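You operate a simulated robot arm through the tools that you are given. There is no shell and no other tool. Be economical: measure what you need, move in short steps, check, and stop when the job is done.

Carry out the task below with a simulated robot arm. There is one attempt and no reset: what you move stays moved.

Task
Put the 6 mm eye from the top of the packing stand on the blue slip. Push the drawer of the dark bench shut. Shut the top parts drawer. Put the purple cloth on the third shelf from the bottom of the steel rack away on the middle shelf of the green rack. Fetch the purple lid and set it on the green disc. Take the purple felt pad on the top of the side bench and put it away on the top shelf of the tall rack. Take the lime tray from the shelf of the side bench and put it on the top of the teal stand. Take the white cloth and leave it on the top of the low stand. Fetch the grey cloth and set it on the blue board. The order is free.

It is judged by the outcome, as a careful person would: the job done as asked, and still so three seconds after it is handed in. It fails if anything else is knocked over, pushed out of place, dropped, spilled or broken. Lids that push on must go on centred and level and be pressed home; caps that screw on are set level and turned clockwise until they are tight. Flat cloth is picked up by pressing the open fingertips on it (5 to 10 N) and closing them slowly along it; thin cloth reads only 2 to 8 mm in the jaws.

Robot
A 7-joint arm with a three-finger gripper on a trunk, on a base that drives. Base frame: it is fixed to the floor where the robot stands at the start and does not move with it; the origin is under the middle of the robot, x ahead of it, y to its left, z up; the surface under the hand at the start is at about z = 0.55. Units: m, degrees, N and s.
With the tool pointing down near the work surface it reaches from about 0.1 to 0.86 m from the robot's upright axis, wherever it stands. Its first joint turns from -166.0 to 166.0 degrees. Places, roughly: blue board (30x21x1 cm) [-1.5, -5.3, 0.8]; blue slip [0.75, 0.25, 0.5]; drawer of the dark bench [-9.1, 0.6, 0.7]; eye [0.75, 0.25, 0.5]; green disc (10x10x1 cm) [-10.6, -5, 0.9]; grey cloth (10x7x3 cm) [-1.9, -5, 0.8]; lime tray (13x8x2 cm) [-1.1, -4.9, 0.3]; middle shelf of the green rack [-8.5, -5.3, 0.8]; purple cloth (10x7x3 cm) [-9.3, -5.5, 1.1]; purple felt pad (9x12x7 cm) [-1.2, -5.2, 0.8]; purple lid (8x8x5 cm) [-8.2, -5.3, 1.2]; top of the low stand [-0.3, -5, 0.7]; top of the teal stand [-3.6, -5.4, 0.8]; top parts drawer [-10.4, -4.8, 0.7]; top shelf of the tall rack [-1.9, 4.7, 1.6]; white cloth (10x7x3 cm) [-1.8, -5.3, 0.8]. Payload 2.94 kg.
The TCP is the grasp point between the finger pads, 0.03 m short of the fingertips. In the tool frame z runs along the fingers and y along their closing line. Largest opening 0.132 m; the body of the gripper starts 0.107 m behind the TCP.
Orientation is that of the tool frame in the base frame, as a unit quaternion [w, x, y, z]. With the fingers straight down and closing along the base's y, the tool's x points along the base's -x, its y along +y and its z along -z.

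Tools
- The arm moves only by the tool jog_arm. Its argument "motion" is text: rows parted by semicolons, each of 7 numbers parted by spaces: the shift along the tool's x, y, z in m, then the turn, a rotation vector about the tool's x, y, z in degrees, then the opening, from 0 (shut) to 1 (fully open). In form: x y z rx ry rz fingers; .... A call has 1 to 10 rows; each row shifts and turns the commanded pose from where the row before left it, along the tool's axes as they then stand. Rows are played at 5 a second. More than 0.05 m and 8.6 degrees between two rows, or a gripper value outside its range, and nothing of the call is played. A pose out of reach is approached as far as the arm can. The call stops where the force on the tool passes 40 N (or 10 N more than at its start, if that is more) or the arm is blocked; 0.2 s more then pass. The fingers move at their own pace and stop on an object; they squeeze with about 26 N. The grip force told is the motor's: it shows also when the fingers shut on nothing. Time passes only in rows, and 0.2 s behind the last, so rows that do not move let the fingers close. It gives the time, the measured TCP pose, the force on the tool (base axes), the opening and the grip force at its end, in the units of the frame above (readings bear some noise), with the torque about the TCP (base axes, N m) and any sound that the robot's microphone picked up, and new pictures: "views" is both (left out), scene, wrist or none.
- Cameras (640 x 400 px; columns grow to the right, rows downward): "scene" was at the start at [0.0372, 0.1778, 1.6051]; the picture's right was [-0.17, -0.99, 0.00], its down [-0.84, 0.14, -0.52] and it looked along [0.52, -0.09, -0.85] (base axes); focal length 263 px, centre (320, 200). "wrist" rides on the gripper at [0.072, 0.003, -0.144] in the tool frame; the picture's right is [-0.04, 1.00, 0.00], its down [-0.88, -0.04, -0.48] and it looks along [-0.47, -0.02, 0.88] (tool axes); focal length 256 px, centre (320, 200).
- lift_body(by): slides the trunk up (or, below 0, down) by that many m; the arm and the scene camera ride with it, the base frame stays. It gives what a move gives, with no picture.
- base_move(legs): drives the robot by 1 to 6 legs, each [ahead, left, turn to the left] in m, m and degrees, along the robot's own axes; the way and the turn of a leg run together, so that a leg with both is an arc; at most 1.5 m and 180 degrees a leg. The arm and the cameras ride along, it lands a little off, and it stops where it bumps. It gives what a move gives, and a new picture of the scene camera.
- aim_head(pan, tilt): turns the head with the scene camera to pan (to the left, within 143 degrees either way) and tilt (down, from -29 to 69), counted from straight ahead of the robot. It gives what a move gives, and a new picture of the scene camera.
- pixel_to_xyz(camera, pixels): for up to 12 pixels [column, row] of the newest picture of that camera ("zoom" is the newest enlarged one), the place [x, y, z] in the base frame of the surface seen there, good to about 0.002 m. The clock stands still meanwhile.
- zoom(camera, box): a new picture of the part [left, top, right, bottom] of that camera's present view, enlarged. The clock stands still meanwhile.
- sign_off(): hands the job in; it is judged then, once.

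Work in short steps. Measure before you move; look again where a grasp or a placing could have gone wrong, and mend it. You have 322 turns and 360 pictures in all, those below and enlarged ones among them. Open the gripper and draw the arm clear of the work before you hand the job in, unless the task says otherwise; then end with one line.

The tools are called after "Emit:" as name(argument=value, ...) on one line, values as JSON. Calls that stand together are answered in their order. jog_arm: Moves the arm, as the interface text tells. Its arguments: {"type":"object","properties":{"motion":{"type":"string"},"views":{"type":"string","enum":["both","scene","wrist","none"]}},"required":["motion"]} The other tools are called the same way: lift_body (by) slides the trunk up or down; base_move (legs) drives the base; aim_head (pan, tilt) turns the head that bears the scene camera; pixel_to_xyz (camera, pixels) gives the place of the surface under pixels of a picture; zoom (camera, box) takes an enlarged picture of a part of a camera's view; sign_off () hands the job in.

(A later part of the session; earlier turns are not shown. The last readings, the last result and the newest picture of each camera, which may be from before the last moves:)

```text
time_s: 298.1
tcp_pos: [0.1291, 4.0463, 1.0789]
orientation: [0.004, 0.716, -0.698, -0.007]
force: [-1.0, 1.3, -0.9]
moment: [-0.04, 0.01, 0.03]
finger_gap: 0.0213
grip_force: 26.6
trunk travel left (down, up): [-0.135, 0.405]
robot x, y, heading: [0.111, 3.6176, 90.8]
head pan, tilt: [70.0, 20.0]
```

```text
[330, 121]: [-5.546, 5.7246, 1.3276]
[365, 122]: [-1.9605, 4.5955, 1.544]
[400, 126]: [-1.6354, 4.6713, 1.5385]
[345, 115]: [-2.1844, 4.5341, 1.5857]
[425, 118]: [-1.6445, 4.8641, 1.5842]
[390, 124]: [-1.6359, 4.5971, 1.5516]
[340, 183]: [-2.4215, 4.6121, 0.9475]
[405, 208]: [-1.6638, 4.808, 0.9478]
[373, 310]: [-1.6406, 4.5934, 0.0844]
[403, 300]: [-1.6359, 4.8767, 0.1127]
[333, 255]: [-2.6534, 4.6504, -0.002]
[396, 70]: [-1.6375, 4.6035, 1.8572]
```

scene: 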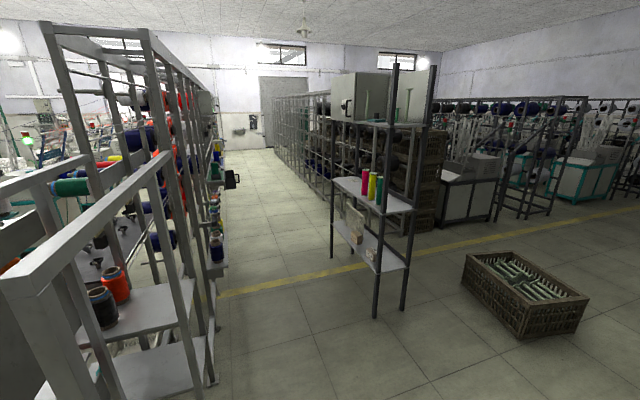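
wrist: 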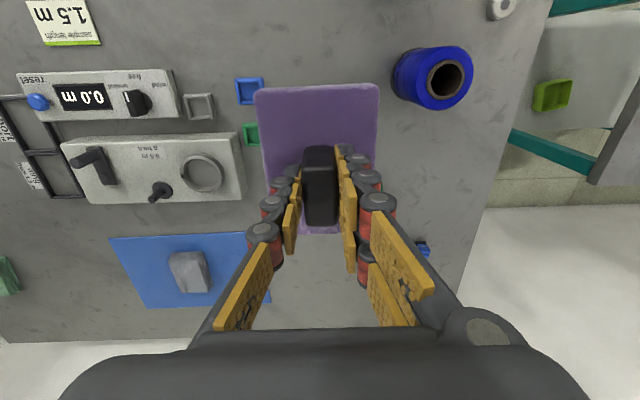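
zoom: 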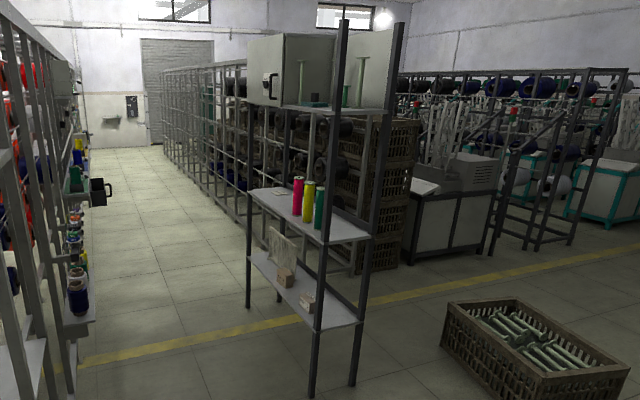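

Top shelf at z≈1.58, posts at x≈−1.64, y 4.6–4.87. Check the aisle in front of it.

Emit:
pixel_to_xyz(camera="scene", pixels=[[214, 378], [222, 300], [225, 262], [236, 180], [170, 390], [270, 300], [465, 290], [520, 330], [300, 360]])

Emit:
lift_body(by=0.4)

Emit:
aim_head(pan=65, tilt=25)

Emit:
zoom(camera="scene", box=[260, 60, 420, 300])

```text
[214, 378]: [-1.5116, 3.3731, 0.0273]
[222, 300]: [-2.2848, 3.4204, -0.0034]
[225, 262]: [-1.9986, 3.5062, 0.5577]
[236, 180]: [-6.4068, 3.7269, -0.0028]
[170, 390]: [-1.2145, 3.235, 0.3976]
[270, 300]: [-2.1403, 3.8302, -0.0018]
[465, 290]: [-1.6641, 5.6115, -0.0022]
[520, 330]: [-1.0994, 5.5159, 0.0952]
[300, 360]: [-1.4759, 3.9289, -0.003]
```

```text
time_s: 301.9
tcp_pos: [0.1289, 4.0452, 1.4785]
orientation: [0.003, 0.716, -0.698, -0.007]
force: [-1.3, 0.2, -1.2]
moment: [-0.04, 0.03, 0.0]
finger_gap: 0.0213
grip_force: 26.4
trunk travel left (down, up): [-0.535, 0.005]
robot x, y, heading: [0.1125, 3.6183, 90.4]
head pan, tilt: [70.0, 20.0]
```

```text
time_s: 302.5
tcp_pos: [0.1299, 4.046, 1.4779]
orientation: [0.004, 0.716, -0.698, -0.007]
force: [0.1, -0.7, -1.1]
moment: [-0.01, -0.02, 0.01]
finger_gap: 0.0214
grip_force: 25.8
trunk travel left (down, up): [-0.535, 0.005]
robot x, y, heading: [0.1092, 3.6216, 90.6]
head pan, tilt: [65.0, 25.0]
```

scene: 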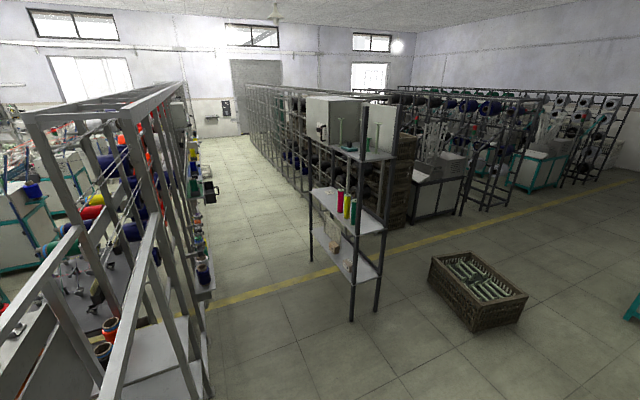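

```text
1.67 times, centred on (340, 180) of scene
```

zoom: 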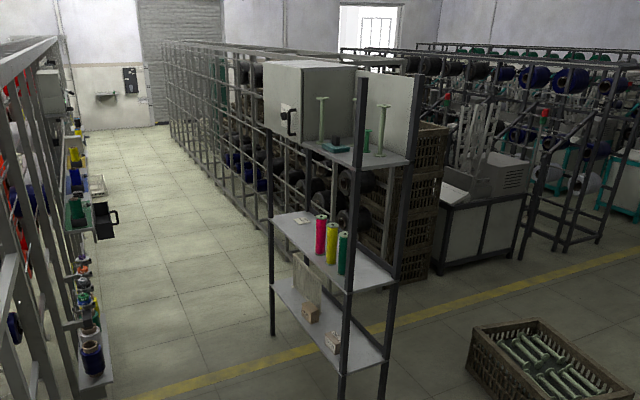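

Drive in front of the rack: ahead 0.28, left 1.9.

Emit:
base_move(legs=[[0.28, 0, -0.5], [0, 1.0, 0], [0, 0.95, 0]])

Emit:
aim_head(pan=0, tilt=35)

```text
time_s: 313.8
tcp_pos: [-1.8105, 4.3451, 1.4774]
orientation: [-0.003, -0.702, 0.712, 0.007]
force: [0.5, 0.6, -0.3]
moment: [-0.01, -0.02, -0.01]
finger_gap: 0.0212
grip_force: 26.2
trunk travel left (down, up): [-0.535, 0.005]
robot x, y, heading: [-1.8416, 3.9215, 88.6]
head pan, tilt: [65.0, 25.0]
```

scene: 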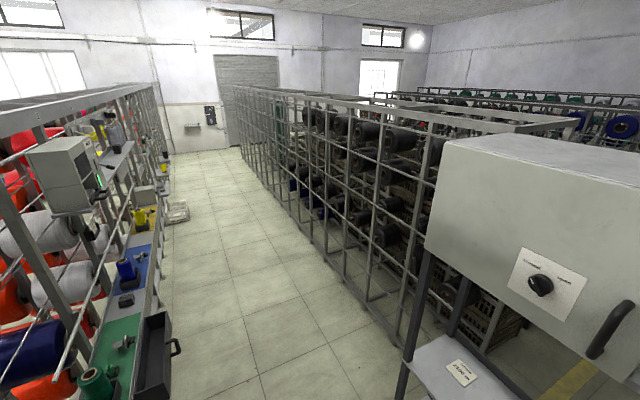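

```text
time_s: 315.2
tcp_pos: [-1.8102, 4.344, 1.477]
orientation: [-0.004, -0.702, 0.712, 0.007]
force: [-0.4, -0.1, 1.0]
moment: [0.01, -0.02, 0.02]
finger_gap: 0.0213
grip_force: 25.9
trunk travel left (down, up): [-0.535, 0.005]
robot x, y, heading: [-1.8449, 3.9199, 88.3]
head pan, tilt: [0.0, 35.0]
```

scene: 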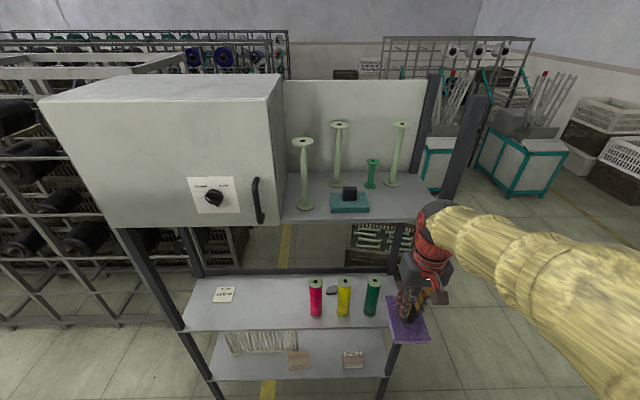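

The top shelf's open part at (355,200) holds bobbins and a teal pad. Zoom and measure free space.

Emit:
zoom(camera="scene", box=[260, 90, 460, 230])

Emit:
pixel_to_xyz(camera="scene", pixels=[[285, 218], [415, 215], [290, 178], [420, 176], [300, 208], [372, 187], [390, 186], [335, 212], [368, 210], [335, 186], [395, 205], [410, 195]])

```text
2.86 times, centred on (360, 160) of scene
```

zoom: 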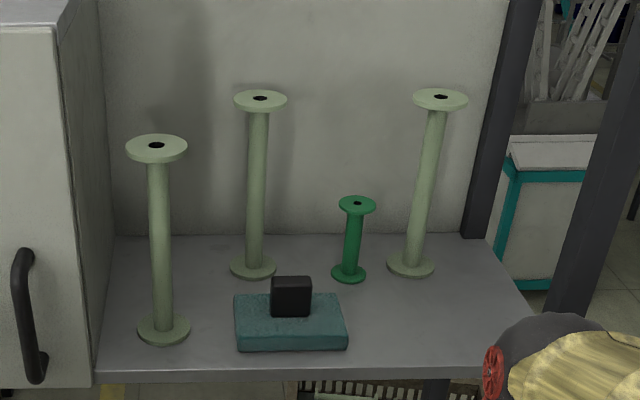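

```text
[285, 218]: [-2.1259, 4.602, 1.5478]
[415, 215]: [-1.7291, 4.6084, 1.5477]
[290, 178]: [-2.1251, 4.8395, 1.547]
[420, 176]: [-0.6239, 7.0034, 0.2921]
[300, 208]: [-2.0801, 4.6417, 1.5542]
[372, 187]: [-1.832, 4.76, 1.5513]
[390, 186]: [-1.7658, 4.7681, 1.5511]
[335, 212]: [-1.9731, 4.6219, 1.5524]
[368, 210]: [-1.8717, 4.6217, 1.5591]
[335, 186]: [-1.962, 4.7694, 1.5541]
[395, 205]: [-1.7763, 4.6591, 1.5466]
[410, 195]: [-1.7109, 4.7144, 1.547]
```

Free spot: x≈−1.78, y≈4.657 (shelf z 1.547). Raise the arm 0.2 first, then drive 0.2 closer.

Emit:
jog_arm(motion="0 0 -0.04 0 0 0 0; 0 0 -0.04 0 0 0 0; 0 0 -0.04 0 0 0 0; 0 0 -0.04 0 0 0 0; 0 0 -0.04 0 0 0 0; 0 0 -0.03 0 0 0 0; 0 0 0 0 0 0 0", views="none")

Emit:
base_move(legs=[[0.17, 0, 1.6]])

```text
time_s: 316.8
tcp_pos: [-1.8051, 4.344, 1.7077]
orientation: [-0.005, -0.702, 0.712, 0.007]
force: [0.7, 0.4, 0.0]
moment: [0.04, 0.0, 0.0]
finger_gap: 0.0214
grip_force: 26.0
trunk travel left (down, up): [-0.535, 0.005]
robot x, y, heading: [-1.8478, 3.922, 88.7]
head pan, tilt: [0.0, 35.0]
```

```text
time_s: 318.3
tcp_pos: [-1.8149, 4.519, 1.7057]
orientation: [0.005, 0.711, -0.703, -0.007]
force: [0.4, 0.3, -1.6]
moment: [-0.1, 0.01, -0.02]
finger_gap: 0.0212
grip_force: 26.0
trunk travel left (down, up): [-0.535, 0.005]
robot x, y, heading: [-1.845, 4.0903, 90.1]
head pan, tilt: [0.0, 35.0]
```

scene: 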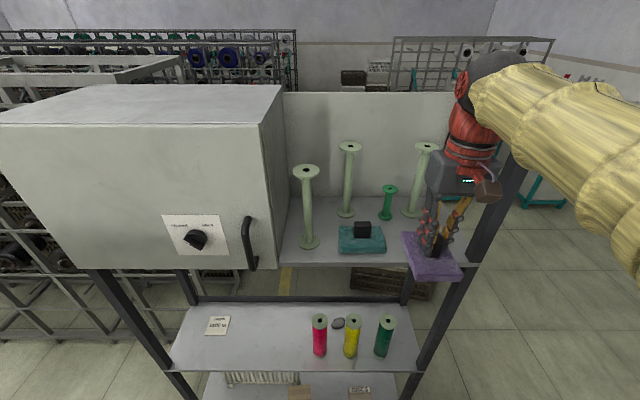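

Check bobbin heights, then extend over the spot.

Emit:
pixel_to_xyz(camera="scene", pixels=[[420, 147], [349, 146], [306, 170], [390, 188], [412, 212], [384, 217], [383, 250], [386, 240]])

Emit:
jog_arm(motion="-0.035 -0.008 0 0 0 0 0; -0.035 -0.008 0 0 0 0 0; -0.035 -0.007 0 0 0 0 0; -0.033 -0.007 0 0 0 0 0; 0 0 0 0 0 0 0", views="both")

```text
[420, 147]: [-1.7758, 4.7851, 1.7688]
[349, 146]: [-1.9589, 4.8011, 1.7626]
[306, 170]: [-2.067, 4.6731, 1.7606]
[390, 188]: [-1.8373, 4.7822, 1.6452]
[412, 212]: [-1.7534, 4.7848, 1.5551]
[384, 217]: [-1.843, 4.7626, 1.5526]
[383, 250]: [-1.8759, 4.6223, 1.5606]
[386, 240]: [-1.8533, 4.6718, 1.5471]
```

```text
time_s: 319.5
tcp_pos: [-1.7851, 4.6567, 1.7052]
orientation: [0.003, 0.711, -0.703, -0.008]
force: [0.1, -0.2, -0.7]
moment: [0.04, 0.01, 0.0]
finger_gap: 0.0213
grip_force: 25.7
trunk travel left (down, up): [-0.535, 0.005]
robot x, y, heading: [-1.8395, 4.0929, 90.0]
head pan, tilt: [0.0, 35.0]
```

scene: 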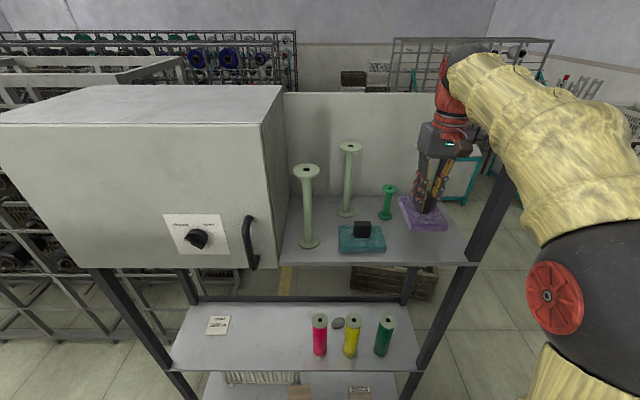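
wrist: 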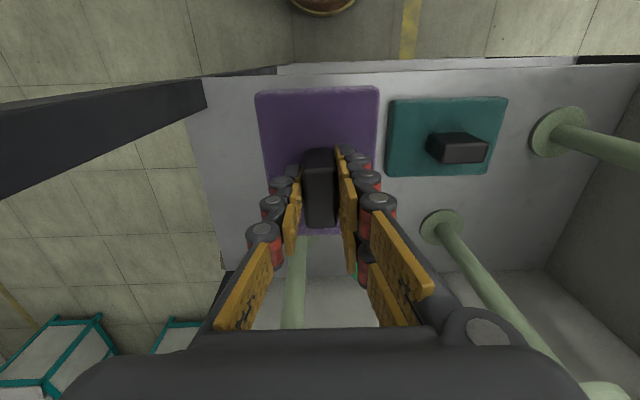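

Pad is positioned with margin to the bobbin and the teal pad. Lower 9 cm.

Emit:
jog_arm(motion="0 0 0.03 0 0 0 0; 0 0 0.03 0 0 0 0; 0 0 0.025 0 0 0 0; 0 0 0 0 0 0 0", views="both")

```text
time_s: 320.5
tcp_pos: [-1.7902, 4.6556, 1.621]
orientation: [0.005, 0.711, -0.703, -0.008]
force: [-0.5, -0.1, -1.2]
moment: [0.01, -0.01, -0.02]
finger_gap: 0.0214
grip_force: 26.5
trunk travel left (down, up): [-0.535, 0.005]
robot x, y, heading: [-1.8422, 4.092, 90.0]
head pan, tilt: [0.0, 35.0]
```

scene: 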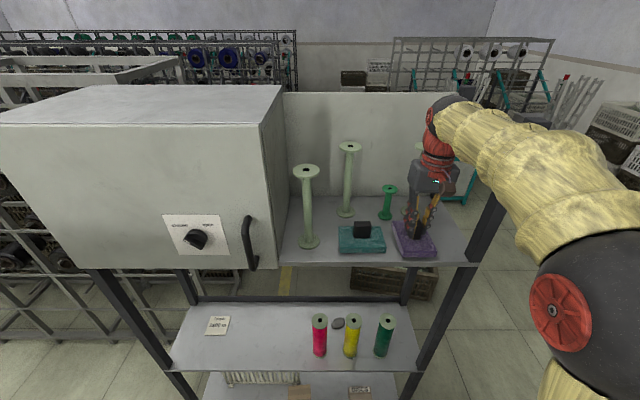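
wrist: 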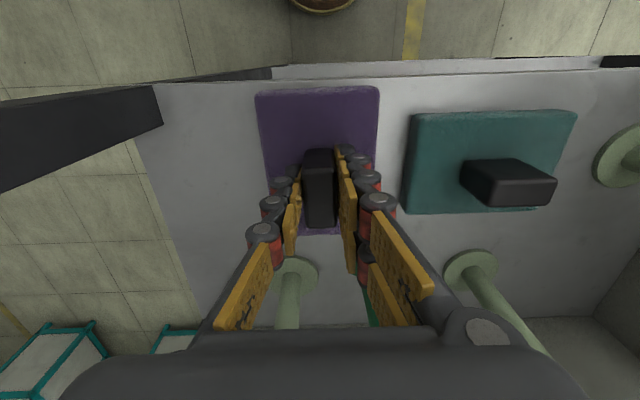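

Lower to contact.

Emit:
jog_arm(motion="0 0 0.005 0 0 0 0; 0 0 0.003 0 0 0 0; 0 0 0.003 0 0 0 0; 0 0 0 0 0 0 0", views="none")

```text
time_s: 321.5
tcp_pos: [-1.7883, 4.6557, 1.6114]
orientation: [0.004, 0.712, -0.702, -0.008]
force: [-2.9, 2.5, 10.4]
moment: [-0.28, -0.09, 0.0]
finger_gap: 0.0214
grip_force: 25.8
trunk travel left (down, up): [-0.535, 0.005]
robot x, y, heading: [-1.8449, 4.0927, 90.1]
head pan, tilt: [0.0, 35.0]
```

Contact 10 N. Release and rise.

Emit:
jog_arm(motion="0 0 0 0 0 0 0.25; 0 0 0 0 0 0 0.38; 0 0 0 0 0 0 0.38; 0 0 -0.02 0 0 0 0.38; 0 0 -0.04 0 0 0 0.38; 0 0 -0.04 0 0 0 0.38; 0.04 0 -0.01 0 0 0 0.38; 0.045 0 0 0 0 0 0.38; 0.045 0 0 0 0 0 0.38; 0.045 0 0 0 0 0 0.38", views="scene")

Emit:
zoom(camera="scene", box=[270, 120, 510, 290])

```text
time_s: 323.7
tcp_pos: [-1.7822, 4.4762, 1.7221]
orientation: [0.004, 0.712, -0.703, -0.008]
force: [0.2, -0.3, 0.2]
moment: [0.1, 0.02, -0.02]
finger_gap: 0.0503
grip_force: 0.1
trunk travel left (down, up): [-0.535, 0.005]
robot x, y, heading: [-1.8434, 4.0894, 90.2]
head pan, tilt: [0.0, 35.0]
```

scene: 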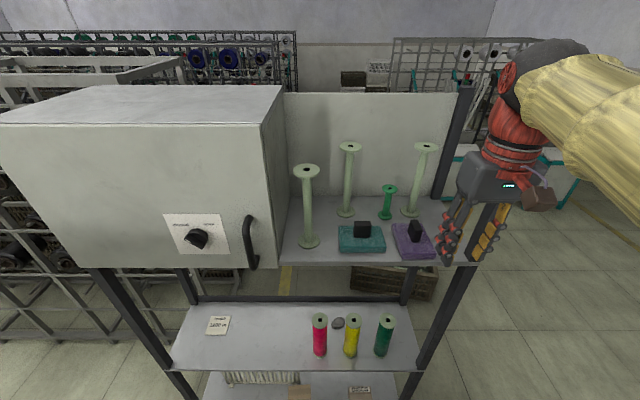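

```text
2.35 times, centred on (390, 205) of scene
```

zoom: 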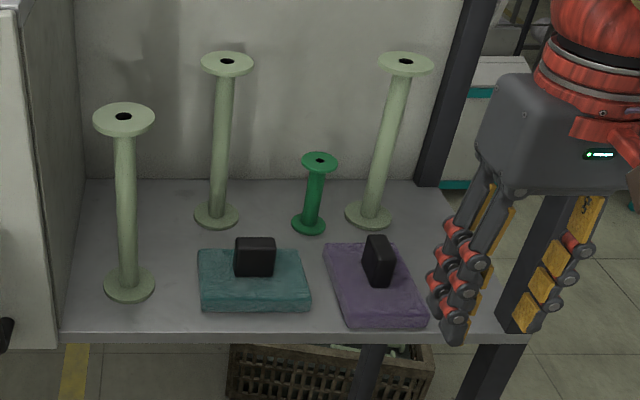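

Purple pad is on the top shelf. Back off, lower the trunk, and look west along the aisle.

Emit:
base_move(legs=[[-0.15, 0, 0]])

Emit:
lift_body(by=-0.4)

Emit:
aim_head(pan=90, tilt=22)

Emit:
pixel_to_xyz(camera="scene", pixels=[[260, 200], [260, 150], [380, 200], [340, 150], [300, 120], [300, 110], [320, 260], [400, 260], [240, 260], [290, 135], [330, 120]])

```text
time_s: 325.0
tcp_pos: [-1.7826, 4.3266, 1.7218]
orientation: [0.003, 0.71, -0.704, -0.009]
force: [1.1, -0.9, 0.2]
moment: [0.12, 0.01, 0.01]
finger_gap: 0.05
grip_force: 0.1
trunk travel left (down, up): [-0.535, 0.005]
robot x, y, heading: [-1.8439, 3.9393, 89.9]
head pan, tilt: [0.0, 35.0]
```

scene: 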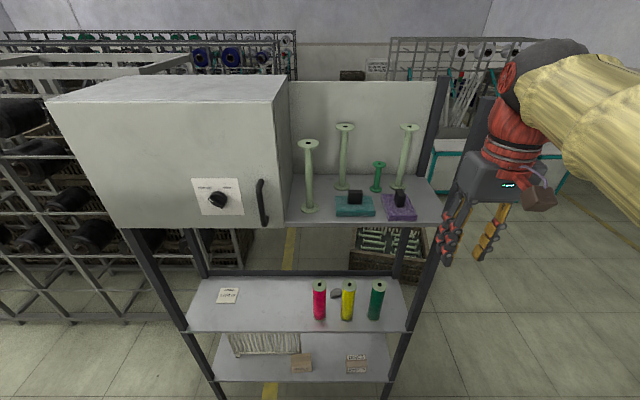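

```text
time_s: 328.9
tcp_pos: [-1.782, 4.3282, 1.321]
orientation: [0.003, 0.711, -0.703, -0.007]
force: [-0.9, 0.0, 0.3]
moment: [0.0, -0.03, 0.01]
finger_gap: 0.05
grip_force: 0.0
trunk travel left (down, up): [-0.135, 0.405]
robot x, y, heading: [-1.844, 3.9431, 90.2]
head pan, tilt: [0.0, 35.0]
```

```text
time_s: 330.5
tcp_pos: [-1.7819, 4.33, 1.3208]
orientation: [0.004, 0.711, -0.703, -0.007]
force: [-0.2, -1.2, -0.2]
moment: [0.0, -0.03, -0.01]
finger_gap: 0.05
grip_force: 0.1
trunk travel left (down, up): [-0.135, 0.405]
robot x, y, heading: [-1.8453, 3.9407, 89.9]
head pan, tilt: [90.0, 22.0]
```

scene: 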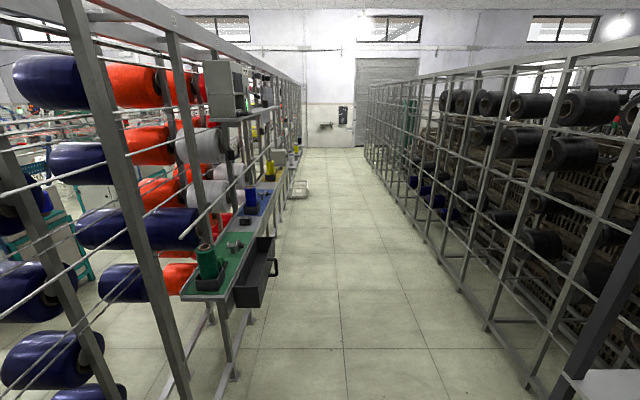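

```text
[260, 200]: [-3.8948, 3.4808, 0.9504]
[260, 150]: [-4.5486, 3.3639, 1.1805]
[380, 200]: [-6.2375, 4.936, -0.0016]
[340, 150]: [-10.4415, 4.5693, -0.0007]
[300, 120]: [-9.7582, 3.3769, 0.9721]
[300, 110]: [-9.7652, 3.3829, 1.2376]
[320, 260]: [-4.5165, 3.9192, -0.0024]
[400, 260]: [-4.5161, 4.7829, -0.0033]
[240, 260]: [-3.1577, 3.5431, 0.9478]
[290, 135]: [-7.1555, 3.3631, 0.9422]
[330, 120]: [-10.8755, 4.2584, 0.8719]
```

Aisle runs clear to the west wall at y 3.75–4.85. Turn to face west and drive along y≈4.15.

Emit:
base_move(legs=[[0, 0, 90], [1.4, -0.2, 0], [1.5, 0, 0], [1.5, 0, 0]])

Emit:
aim_head(pan=0, tilt=22)

```text
time_s: 355.4
tcp_pos: [-6.6215, 4.2459, 1.3214]
orientation: [0.008, 1.0, -0.005, -0.003]
force: [-0.3, -0.4, -0.1]
moment: [0.02, 0.01, -0.03]
finger_gap: 0.0503
grip_force: 0.0
trunk travel left (down, up): [-0.135, 0.405]
robot x, y, heading: [-6.2377, 4.1752, 178.5]
head pan, tilt: [90.0, 22.0]
```

scene: 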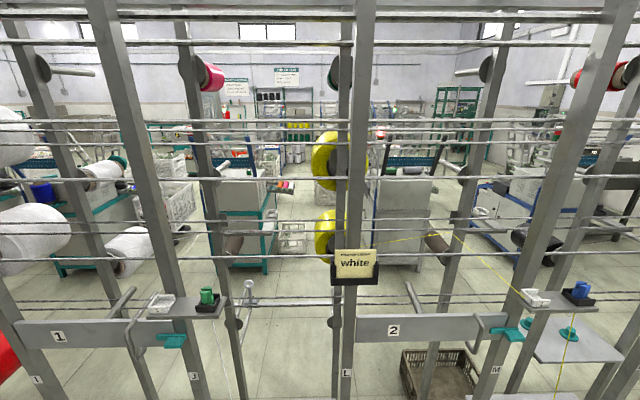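

```text
time_s: 357.0
tcp_pos: [-6.6215, 4.2469, 1.3219]
orientation: [0.007, 1.0, -0.007, -0.002]
force: [0.0, 0.1, 0.1]
moment: [-0.01, -0.01, 0.01]
finger_gap: 0.05
grip_force: 0.1
trunk travel left (down, up): [-0.135, 0.405]
robot x, y, heading: [-6.2399, 4.1724, 178.7]
head pan, tilt: [0.0, 22.0]
```

scene: 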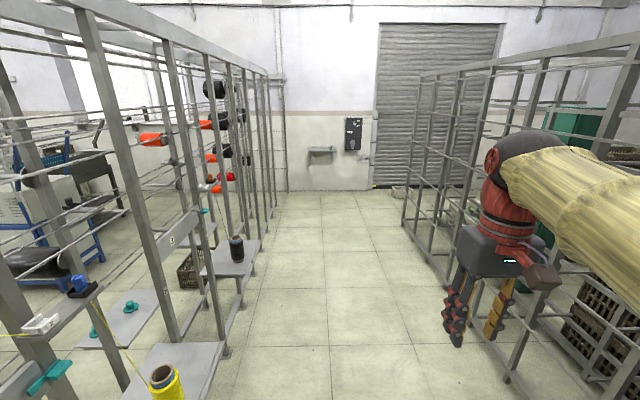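

Measure where the left frame ends and the wall.

Emit:
pixel_to_xyz(camera="scene", pixels=[[272, 215], [285, 192], [330, 195], [265, 240], [222, 352], [405, 222], [278, 150], [240, 255], [410, 190]])

Emit:
zoom(camera="scene", box=[170, 60, 370, 250])

```text
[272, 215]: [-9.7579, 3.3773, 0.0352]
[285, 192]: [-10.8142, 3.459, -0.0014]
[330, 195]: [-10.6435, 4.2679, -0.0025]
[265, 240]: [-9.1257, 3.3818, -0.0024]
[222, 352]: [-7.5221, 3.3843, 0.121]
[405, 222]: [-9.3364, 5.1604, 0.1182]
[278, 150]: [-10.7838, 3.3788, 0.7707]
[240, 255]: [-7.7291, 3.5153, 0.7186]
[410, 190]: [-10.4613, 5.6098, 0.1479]
```

```text
2.11 times, centred on (270, 155) of scene
```

zoom: 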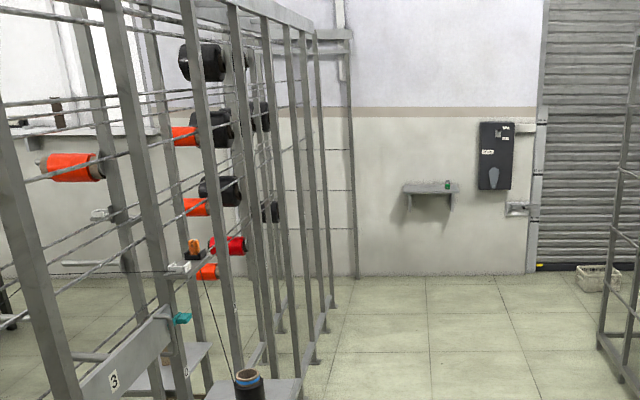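

A ~1 m gap between frame end (x −9.76) and wall (x −10.8). Drive to x≈−10.2 and look south.

Emit:
base_move(legs=[[1.4, 0, 0.6], [1.4, 0, 0.6], [1.0, 0, 0]])

Emit:
aim_head(pan=85, tilt=25)

```text
time_s: 375.4
tcp_pos: [-10.4277, 4.2798, 1.3207]
orientation: [0.008, 1.0, -0.002, -0.003]
force: [0.0, -0.3, -0.1]
moment: [0.01, -0.02, -0.01]
finger_gap: 0.05
grip_force: 0.3
trunk travel left (down, up): [-0.135, 0.405]
robot x, y, heading: [-10.0387, 4.2137, 179.1]
head pan, tilt: [0.0, 22.0]
```

scene: 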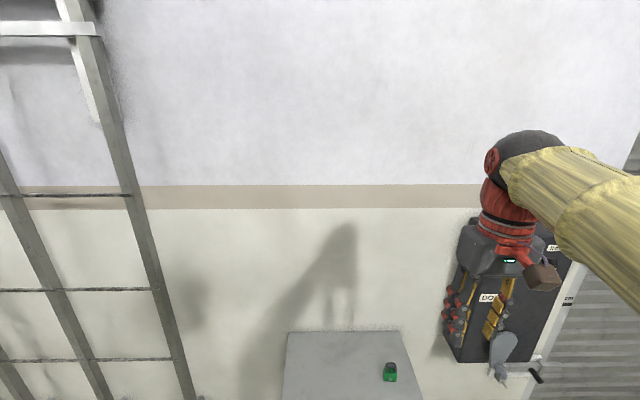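

```text
time_s: 377.0
tcp_pos: [-10.4284, 4.2799, 1.3216]
orientation: [0.008, 1.0, -0.002, -0.003]
force: [0.5, -0.3, 0.1]
moment: [0.01, -0.01, -0.01]
finger_gap: 0.0501
grip_force: 0.1
trunk travel left (down, up): [-0.135, 0.405]
robot x, y, heading: [-10.0434, 4.2129, 179.2]
head pan, tilt: [85.0, 25.0]
```

scene: 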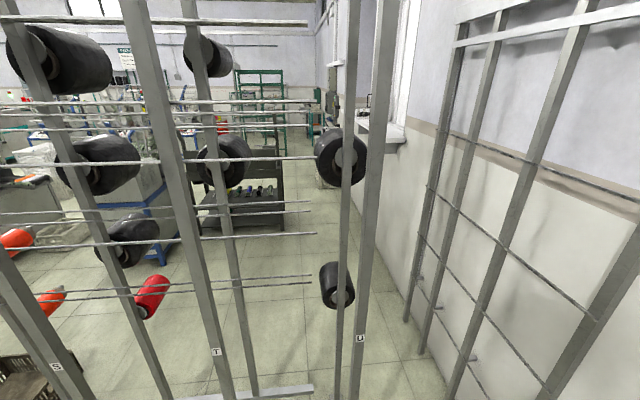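

Measure the gap and the dark bench beyond.

Emit:
pixel_to_xyz(camera="scene", pixels=[[365, 330], [410, 318], [428, 350], [465, 385], [452, 300], [370, 250], [250, 195], [285, 210], [240, 230], [400, 260], [330, 300], [395, 230]])

Emit:
zoom(camera="scene", box=[180, 90, 480, 300])

```text
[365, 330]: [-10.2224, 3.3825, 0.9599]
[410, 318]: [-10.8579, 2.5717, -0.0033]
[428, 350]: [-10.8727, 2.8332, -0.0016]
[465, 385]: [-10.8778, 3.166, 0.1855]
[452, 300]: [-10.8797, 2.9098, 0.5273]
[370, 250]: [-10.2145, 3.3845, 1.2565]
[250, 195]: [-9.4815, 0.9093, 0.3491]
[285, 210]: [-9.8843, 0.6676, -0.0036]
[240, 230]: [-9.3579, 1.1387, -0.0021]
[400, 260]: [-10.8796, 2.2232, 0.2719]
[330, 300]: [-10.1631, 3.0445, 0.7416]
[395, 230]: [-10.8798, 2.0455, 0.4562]
```

```text
1.90 times, centred on (330, 195) of scene
```

zoom: 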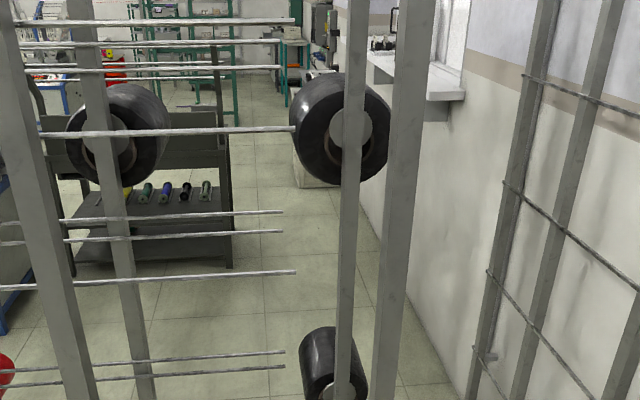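

The gap (≈0.64 m) is too tight for the base, so I'll return and reach the west end by the clear southern aisle. Turn and drive back east.

Emit:
base_move(legs=[[0, 0, 180], [1.4, 0, 0], [1.4, 0, 0], [1.4, 0, 0], [1.4, 0, 0]])

```text
time_s: 411.0
tcp_pos: [-4.0757, 3.7942, 1.3204]
orientation: [0.002, 0.034, 0.999, 0.008]
force: [-0.6, 0.4, -0.8]
moment: [0.0, 0.0, 0.0]
finger_gap: 0.05
grip_force: 0.1
trunk travel left (down, up): [-0.135, 0.405]
robot x, y, heading: [-4.4593, 3.8906, -4.6]
head pan, tilt: [85.0, 25.0]
```

scene: 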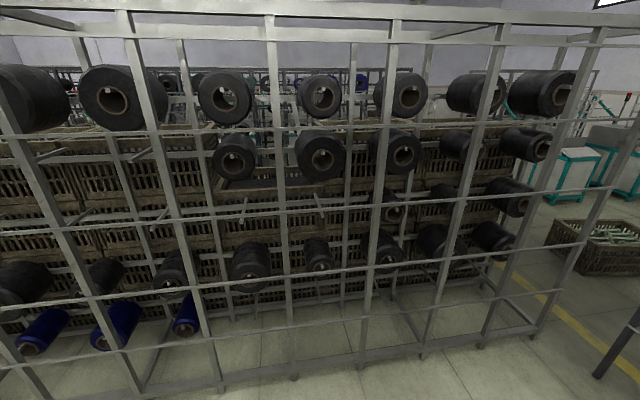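

Drifted; correct heading and lateral position, then continue.

Emit:
base_move(legs=[[0.1, 0.28, 4.6], [1.4, 0, 0.5], [1.4, 0, 0.5], [1.4, 0, 0.5]])

Emit:
aim_head(pan=-60, tilt=40)

```text
time_s: 432.8
tcp_pos: [0.249, 4.1168, 1.3214]
orientation: [0.003, -0.015, 1.0, 0.008]
force: [-0.6, -0.3, 0.3]
moment: [-0.01, -0.03, 0.02]
finger_gap: 0.0502
grip_force: 0.0
trunk travel left (down, up): [-0.135, 0.405]
robot x, y, heading: [-0.1397, 4.1734, 1.0]
head pan, tilt: [85.0, 25.0]
```

scene: 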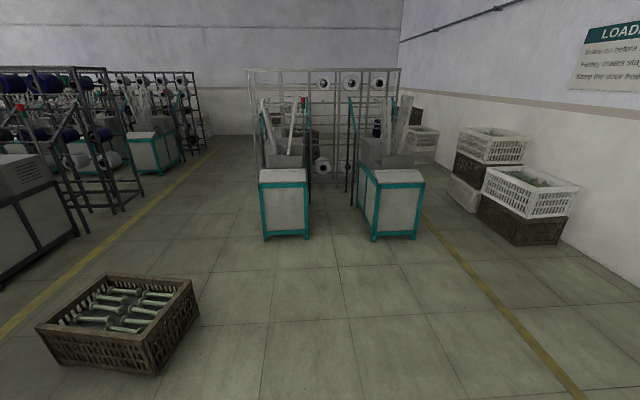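

```text
time_s: 435.1
tcp_pos: [0.2483, 4.1172, 1.3221]
orientation: [0.003, -0.015, 1.0, 0.007]
force: [-0.4, -0.6, 0.7]
moment: [0.02, 0.04, -0.02]
finger_gap: 0.0503
grip_force: 0.1
trunk travel left (down, up): [-0.135, 0.405]
robot x, y, heading: [-0.1367, 4.1709, 1.2]
head pan, tilt: [-60.0, 40.0]
```

scene: 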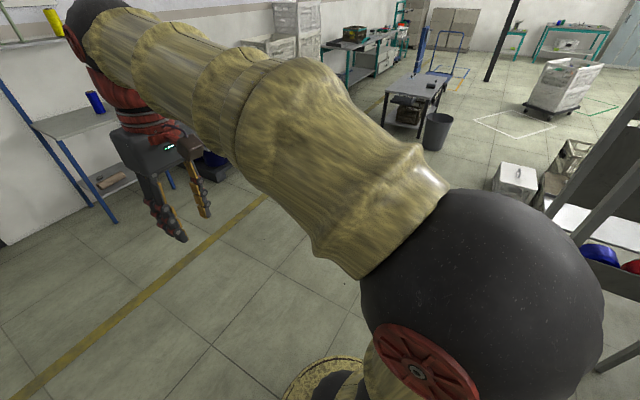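

Turn south and retrace the path: past the peg frame, then west to x≈−1.77.

Emit:
base_move(legs=[[0, 0, -91], [1.4, 0.12, 0], [0.63, 0, 0], [0, -1.3, 0]])

Emit:
aim_head(pan=0, tilt=40)

```text
time_s: 455.3
tcp_pos: [-1.3776, 1.7332, 1.3215]
orientation: [0.008, 0.703, 0.711, 0.003]
force: [-0.5, -0.2, 0.4]
moment: [-0.02, 0.01, 0.01]
finger_gap: 0.0503
grip_force: 0.0
trunk travel left (down, up): [-0.135, 0.405]
robot x, y, heading: [-1.3176, 2.1211, -90.0]
head pan, tilt: [-60.0, 40.0]
```

scene: 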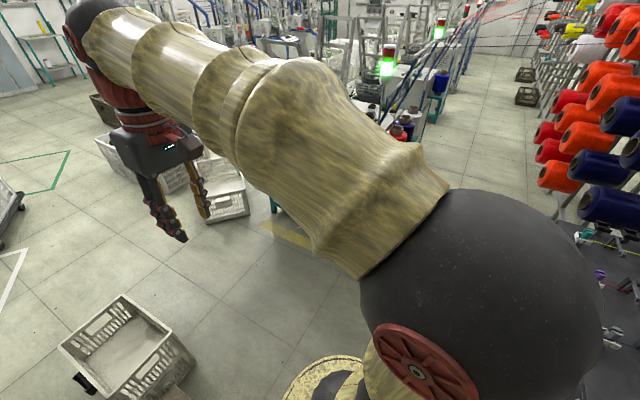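

```text
time_s: 456.6
tcp_pos: [-1.3778, 1.7337, 1.3204]
orientation: [0.007, 0.703, 0.711, 0.004]
force: [0.2, 1.0, -1.4]
moment: [0.0, -0.02, -0.02]
finger_gap: 0.0505
grip_force: 0.0
trunk travel left (down, up): [-0.135, 0.405]
robot x, y, heading: [-1.3157, 2.1232, -90.1]
head pan, tilt: [0.0, 40.0]
```

scene: 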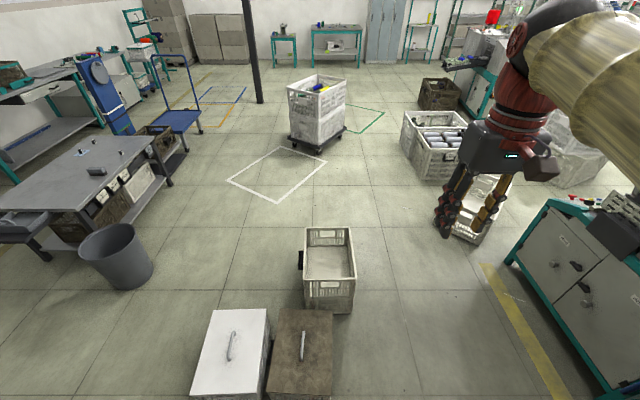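

From here the passage between crate cart and the white crates (cols 350–400) also looks usable. Measure.

Emit:
pixel_to_xyz(camera="scene", pixels=[[346, 128], [342, 145], [402, 150], [410, 165], [400, 130], [418, 105], [420, 88], [355, 250], [325, 150], [290, 140], [440, 110]])

```text
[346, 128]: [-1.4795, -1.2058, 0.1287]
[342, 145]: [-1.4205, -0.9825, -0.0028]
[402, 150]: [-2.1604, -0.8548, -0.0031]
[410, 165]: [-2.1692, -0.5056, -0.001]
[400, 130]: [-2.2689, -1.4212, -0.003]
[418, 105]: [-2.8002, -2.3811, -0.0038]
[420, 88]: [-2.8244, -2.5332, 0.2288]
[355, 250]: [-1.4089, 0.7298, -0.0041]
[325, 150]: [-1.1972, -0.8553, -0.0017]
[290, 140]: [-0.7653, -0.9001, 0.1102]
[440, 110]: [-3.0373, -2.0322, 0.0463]
```

Gap x −2.17…−1.48: 0.69 m, workable down the middle (x≈−1.82). Go in stages.

Emit:
base_move(legs=[[0, -0.48, 0], [1.4, 0, 0], [0.5, 0, 0]])

Emit:
aim_head(pan=0, tilt=45)

Emit:
pixel_to_xyz(camera="scene", pixels=[[260, 170], [270, 200], [380, 240], [375, 200], [370, 170], [275, 150]])

```text
time_s: 468.4
tcp_pos: [-1.8191, -0.1261, 1.3207]
orientation: [0.009, 0.696, 0.718, 0.004]
force: [-0.1, -0.3, -0.6]
moment: [0.01, 0.0, -0.01]
finger_gap: 0.0501
grip_force: 0.1
trunk travel left (down, up): [-0.135, 0.405]
robot x, y, heading: [-1.7669, 0.2637, -88.7]
head pan, tilt: [0.0, 40.0]
```

scene: 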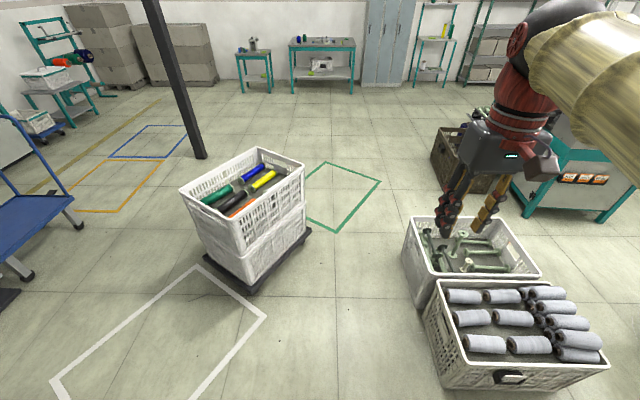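

```text
time_s: 469.1
tcp_pos: [-1.8201, -0.1249, 1.3215]
orientation: [0.008, 0.696, 0.718, 0.005]
force: [0.2, -0.4, -0.1]
moment: [-0.02, 0.02, 0.0]
finger_gap: 0.0503
grip_force: 0.0
trunk travel left (down, up): [-0.135, 0.405]
robot x, y, heading: [-1.7655, 0.2655, -88.8]
head pan, tilt: [0.0, 45.0]
```

scene: 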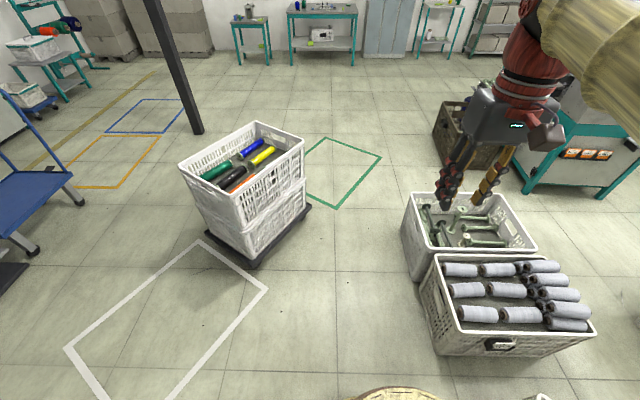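

```text
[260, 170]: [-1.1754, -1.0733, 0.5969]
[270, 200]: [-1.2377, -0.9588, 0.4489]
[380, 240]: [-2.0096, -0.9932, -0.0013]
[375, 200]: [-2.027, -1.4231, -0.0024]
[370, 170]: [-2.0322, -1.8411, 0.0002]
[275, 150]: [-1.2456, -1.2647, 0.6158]
```

Advance in stages with corrections.

Emit:
base_move(legs=[[0.4, -0.06, -1.2]])

```text
time_s: 471.6
tcp_pos: [-1.885, -0.526, 1.3209]
orientation: [0.008, 0.704, 0.71, 0.004]
force: [-0.9, 0.5, 0.5]
moment: [-0.01, 0.02, -0.02]
finger_gap: 0.05
grip_force: 0.0
trunk travel left (down, up): [-0.135, 0.405]
robot x, y, heading: [-1.8234, -0.1389, -90.0]
head pan, tilt: [0.0, 45.0]
```

scene: 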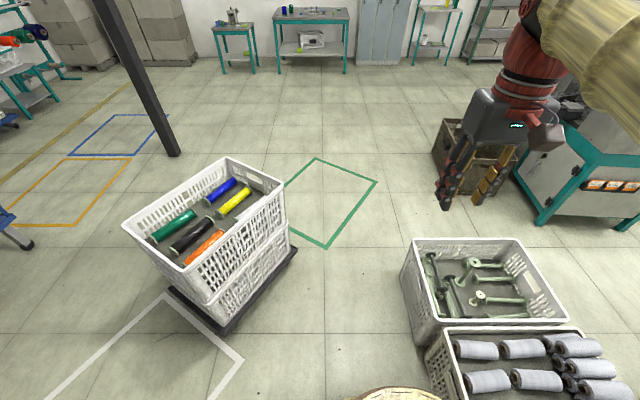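

Emit:
pixel_to_xyz(camera="scene", pixels=[[297, 250], [300, 260], [402, 300], [412, 340], [425, 385], [404, 260]])

```text
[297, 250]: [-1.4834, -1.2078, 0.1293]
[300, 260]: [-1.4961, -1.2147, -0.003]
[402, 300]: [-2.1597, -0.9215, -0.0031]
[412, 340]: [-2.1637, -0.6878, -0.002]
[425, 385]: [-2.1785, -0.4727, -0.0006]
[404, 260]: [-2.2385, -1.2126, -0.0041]
```

Well centred (34 cm either side). Straight ahead.

Emit:
base_move(legs=[[0.5, 0, 0]])

Emit:
base_move(legs=[[0.6, 0, 0]])

```text
time_s: 474.5
tcp_pos: [-1.8858, -1.0248, 1.3223]
orientation: [0.008, 0.704, 0.71, 0.004]
force: [0.5, 0.5, 1.0]
moment: [-0.01, 0.0, -0.04]
finger_gap: 0.0506
grip_force: 0.0
trunk travel left (down, up): [-0.135, 0.405]
robot x, y, heading: [-1.8223, -0.6371, -90.0]
head pan, tilt: [0.0, 45.0]
```

scene: 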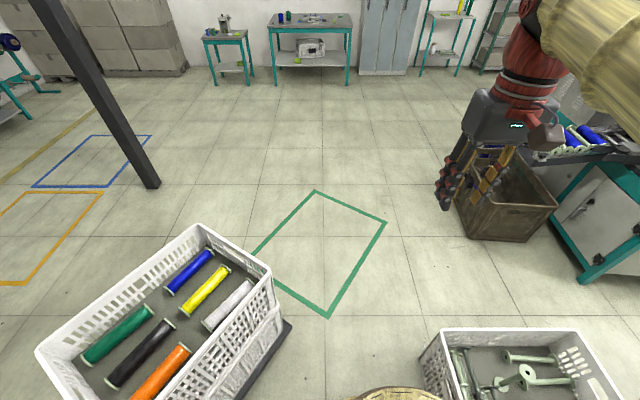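

```text
time_s: 477.9
tcp_pos: [-1.8878, -1.6242, 1.3213]
orientation: [0.008, 0.704, 0.71, 0.003]
force: [0.0, -0.2, -0.5]
moment: [-0.03, 0.02, 0.04]
finger_gap: 0.0499
grip_force: 0.1
trunk travel left (down, up): [-0.135, 0.405]
robot x, y, heading: [-1.8238, -1.2398, -90.4]
head pan, tilt: [0.0, 45.0]
```

scene: 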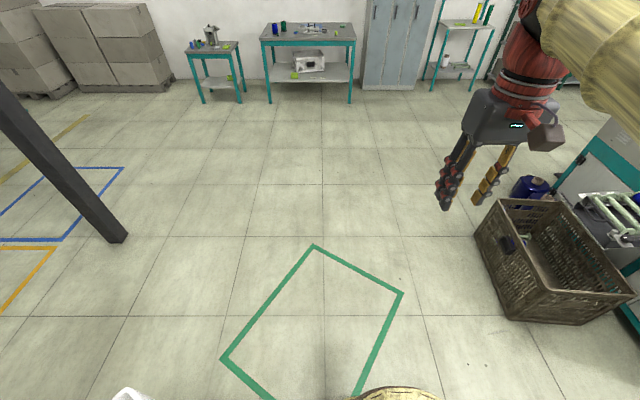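

Through. Continue south to y≈−3.8, turn west, look.

Emit:
base_move(legs=[[1.3, 0, 0], [1.25, 0, 0], [0, 0, -90], [1.2, 0, 0]])

Emit:
aim_head(pan=0, tilt=25)

```text
time_s: 499.9
tcp_pos: [-3.4467, -3.6873, 1.3209]
orientation: [0.008, 1.0, -0.001, -0.003]
force: [0.1, -0.3, -1.1]
moment: [0.04, 0.0, -0.03]
finger_gap: 0.0502
grip_force: 0.1
trunk travel left (down, up): [-0.135, 0.405]
robot x, y, heading: [-3.0619, -3.7529, 179.5]
head pan, tilt: [0.0, 45.0]
```

scene: 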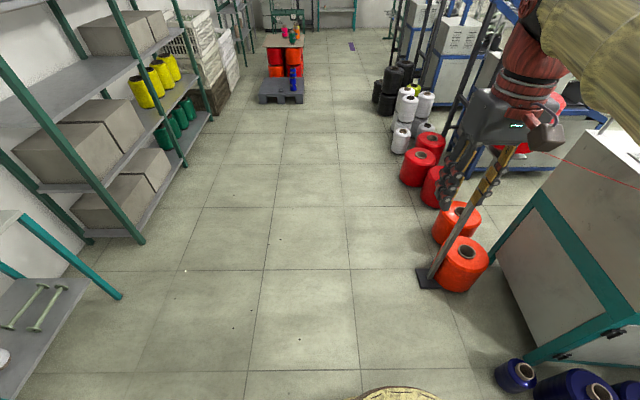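

```text
time_s: 500.7
tcp_pos: [-3.4471, -3.6862, 1.3209]
orientation: [0.008, 1.0, -0.001, -0.003]
force: [0.3, 0.2, -0.6]
moment: [-0.03, 0.04, 0.0]
finger_gap: 0.0502
grip_force: 0.0
trunk travel left (down, up): [-0.135, 0.405]
robot x, y, heading: [-3.0611, -3.7507, 179.4]
head pan, tilt: [0.0, 25.0]
```

scene: 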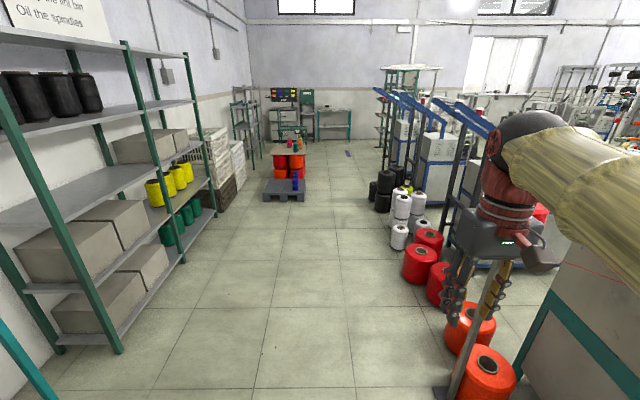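

Measure the aisle edges.

Emit:
pixel_to_xyz(camera="scene", pixels=[[440, 390], [405, 270], [390, 240], [372, 190], [120, 350], [215, 215], [265, 195], [303, 195], [285, 150], [240, 150], [330, 120], [385, 85]])

Emit:
zoom(camera="scene", box=[180, 60, 420, 210])

```text
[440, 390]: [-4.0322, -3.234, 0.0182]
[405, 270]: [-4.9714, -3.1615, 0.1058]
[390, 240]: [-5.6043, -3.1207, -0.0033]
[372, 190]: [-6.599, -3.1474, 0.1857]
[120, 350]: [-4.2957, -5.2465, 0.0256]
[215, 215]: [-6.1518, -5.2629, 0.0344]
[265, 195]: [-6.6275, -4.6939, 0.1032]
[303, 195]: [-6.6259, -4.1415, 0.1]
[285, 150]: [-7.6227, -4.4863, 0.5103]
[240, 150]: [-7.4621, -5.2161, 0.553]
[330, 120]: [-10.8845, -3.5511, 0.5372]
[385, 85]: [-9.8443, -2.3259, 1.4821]
```

```text
2.67 times, centred on (300, 135) of scene
```

zoom: 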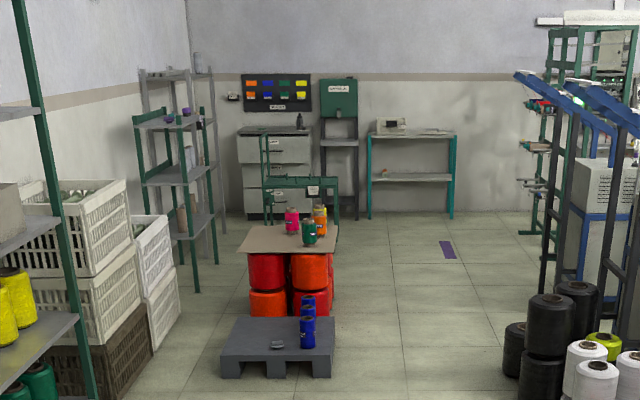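

Corridor y −4.14…−3.15 past the pallet. Drive west along y≈−3.66 to x≈−8.

Emit:
base_move(legs=[[1.3, -0.09, 0.5], [1.3, 0, 0], [1.3, 0, 0], [0.9, 0, 0]])

Emit:
aim_head(pan=60, tilt=30)

Emit:
aim_head(pan=20, tilt=30)

```text
time_s: 523.8
tcp_pos: [-8.2304, -3.4883, 1.321]
orientation: [0.009, 1.0, -0.004, -0.003]
force: [-0.8, -0.7, 0.5]
moment: [-0.05, -0.02, 0.03]
finger_gap: 0.0501
grip_force: 0.0
trunk travel left (down, up): [-0.135, 0.405]
robot x, y, heading: [-7.8434, -3.5562, 178.9]
head pan, tilt: [0.0, 25.0]
```

scene: 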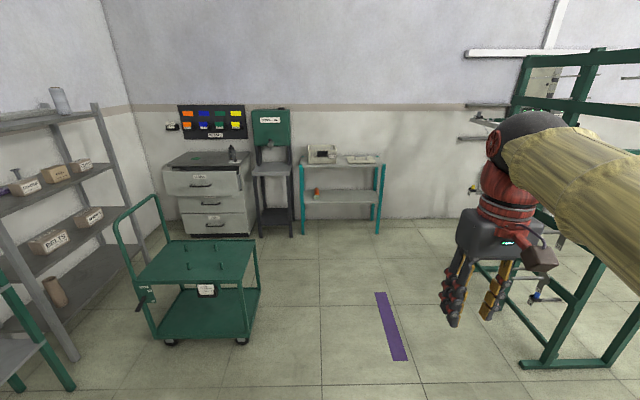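

```text
time_s: 525.1
tcp_pos: [-8.2322, -3.4873, 1.3201]
orientation: [0.009, 1.0, -0.004, -0.003]
force: [0.1, -0.1, -0.2]
moment: [0.03, 0.02, -0.03]
finger_gap: 0.05
grip_force: 0.0
trunk travel left (down, up): [-0.135, 0.405]
robot x, y, heading: [-7.8451, -3.5563, 179.0]
head pan, tilt: [60.0, 30.0]
```

scene: 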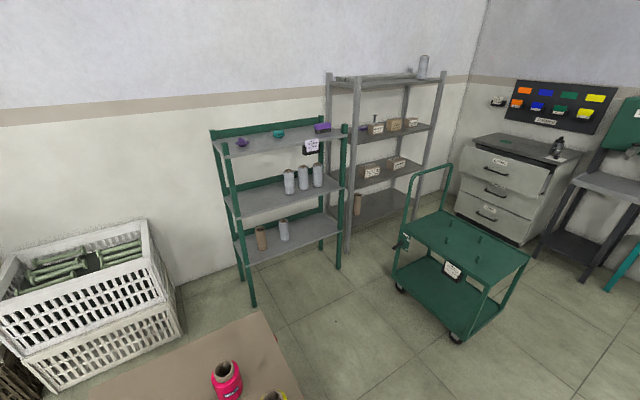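

```text
time_s: 526.2
tcp_pos: [-8.2313, -3.4869, 1.3222]
orientation: [0.009, 1.0, -0.004, -0.001]
force: [0.2, 0.3, -1.1]
moment: [0.01, -0.01, 0.04]
finger_gap: 0.0502
grip_force: 0.1
trunk travel left (down, up): [-0.135, 0.405]
robot x, y, heading: [-7.8393, -3.5532, 178.9]
head pan, tilt: [20.0, 30.0]
```

scene: 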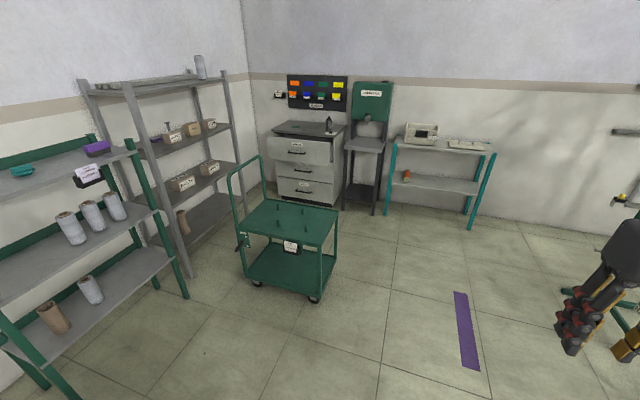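

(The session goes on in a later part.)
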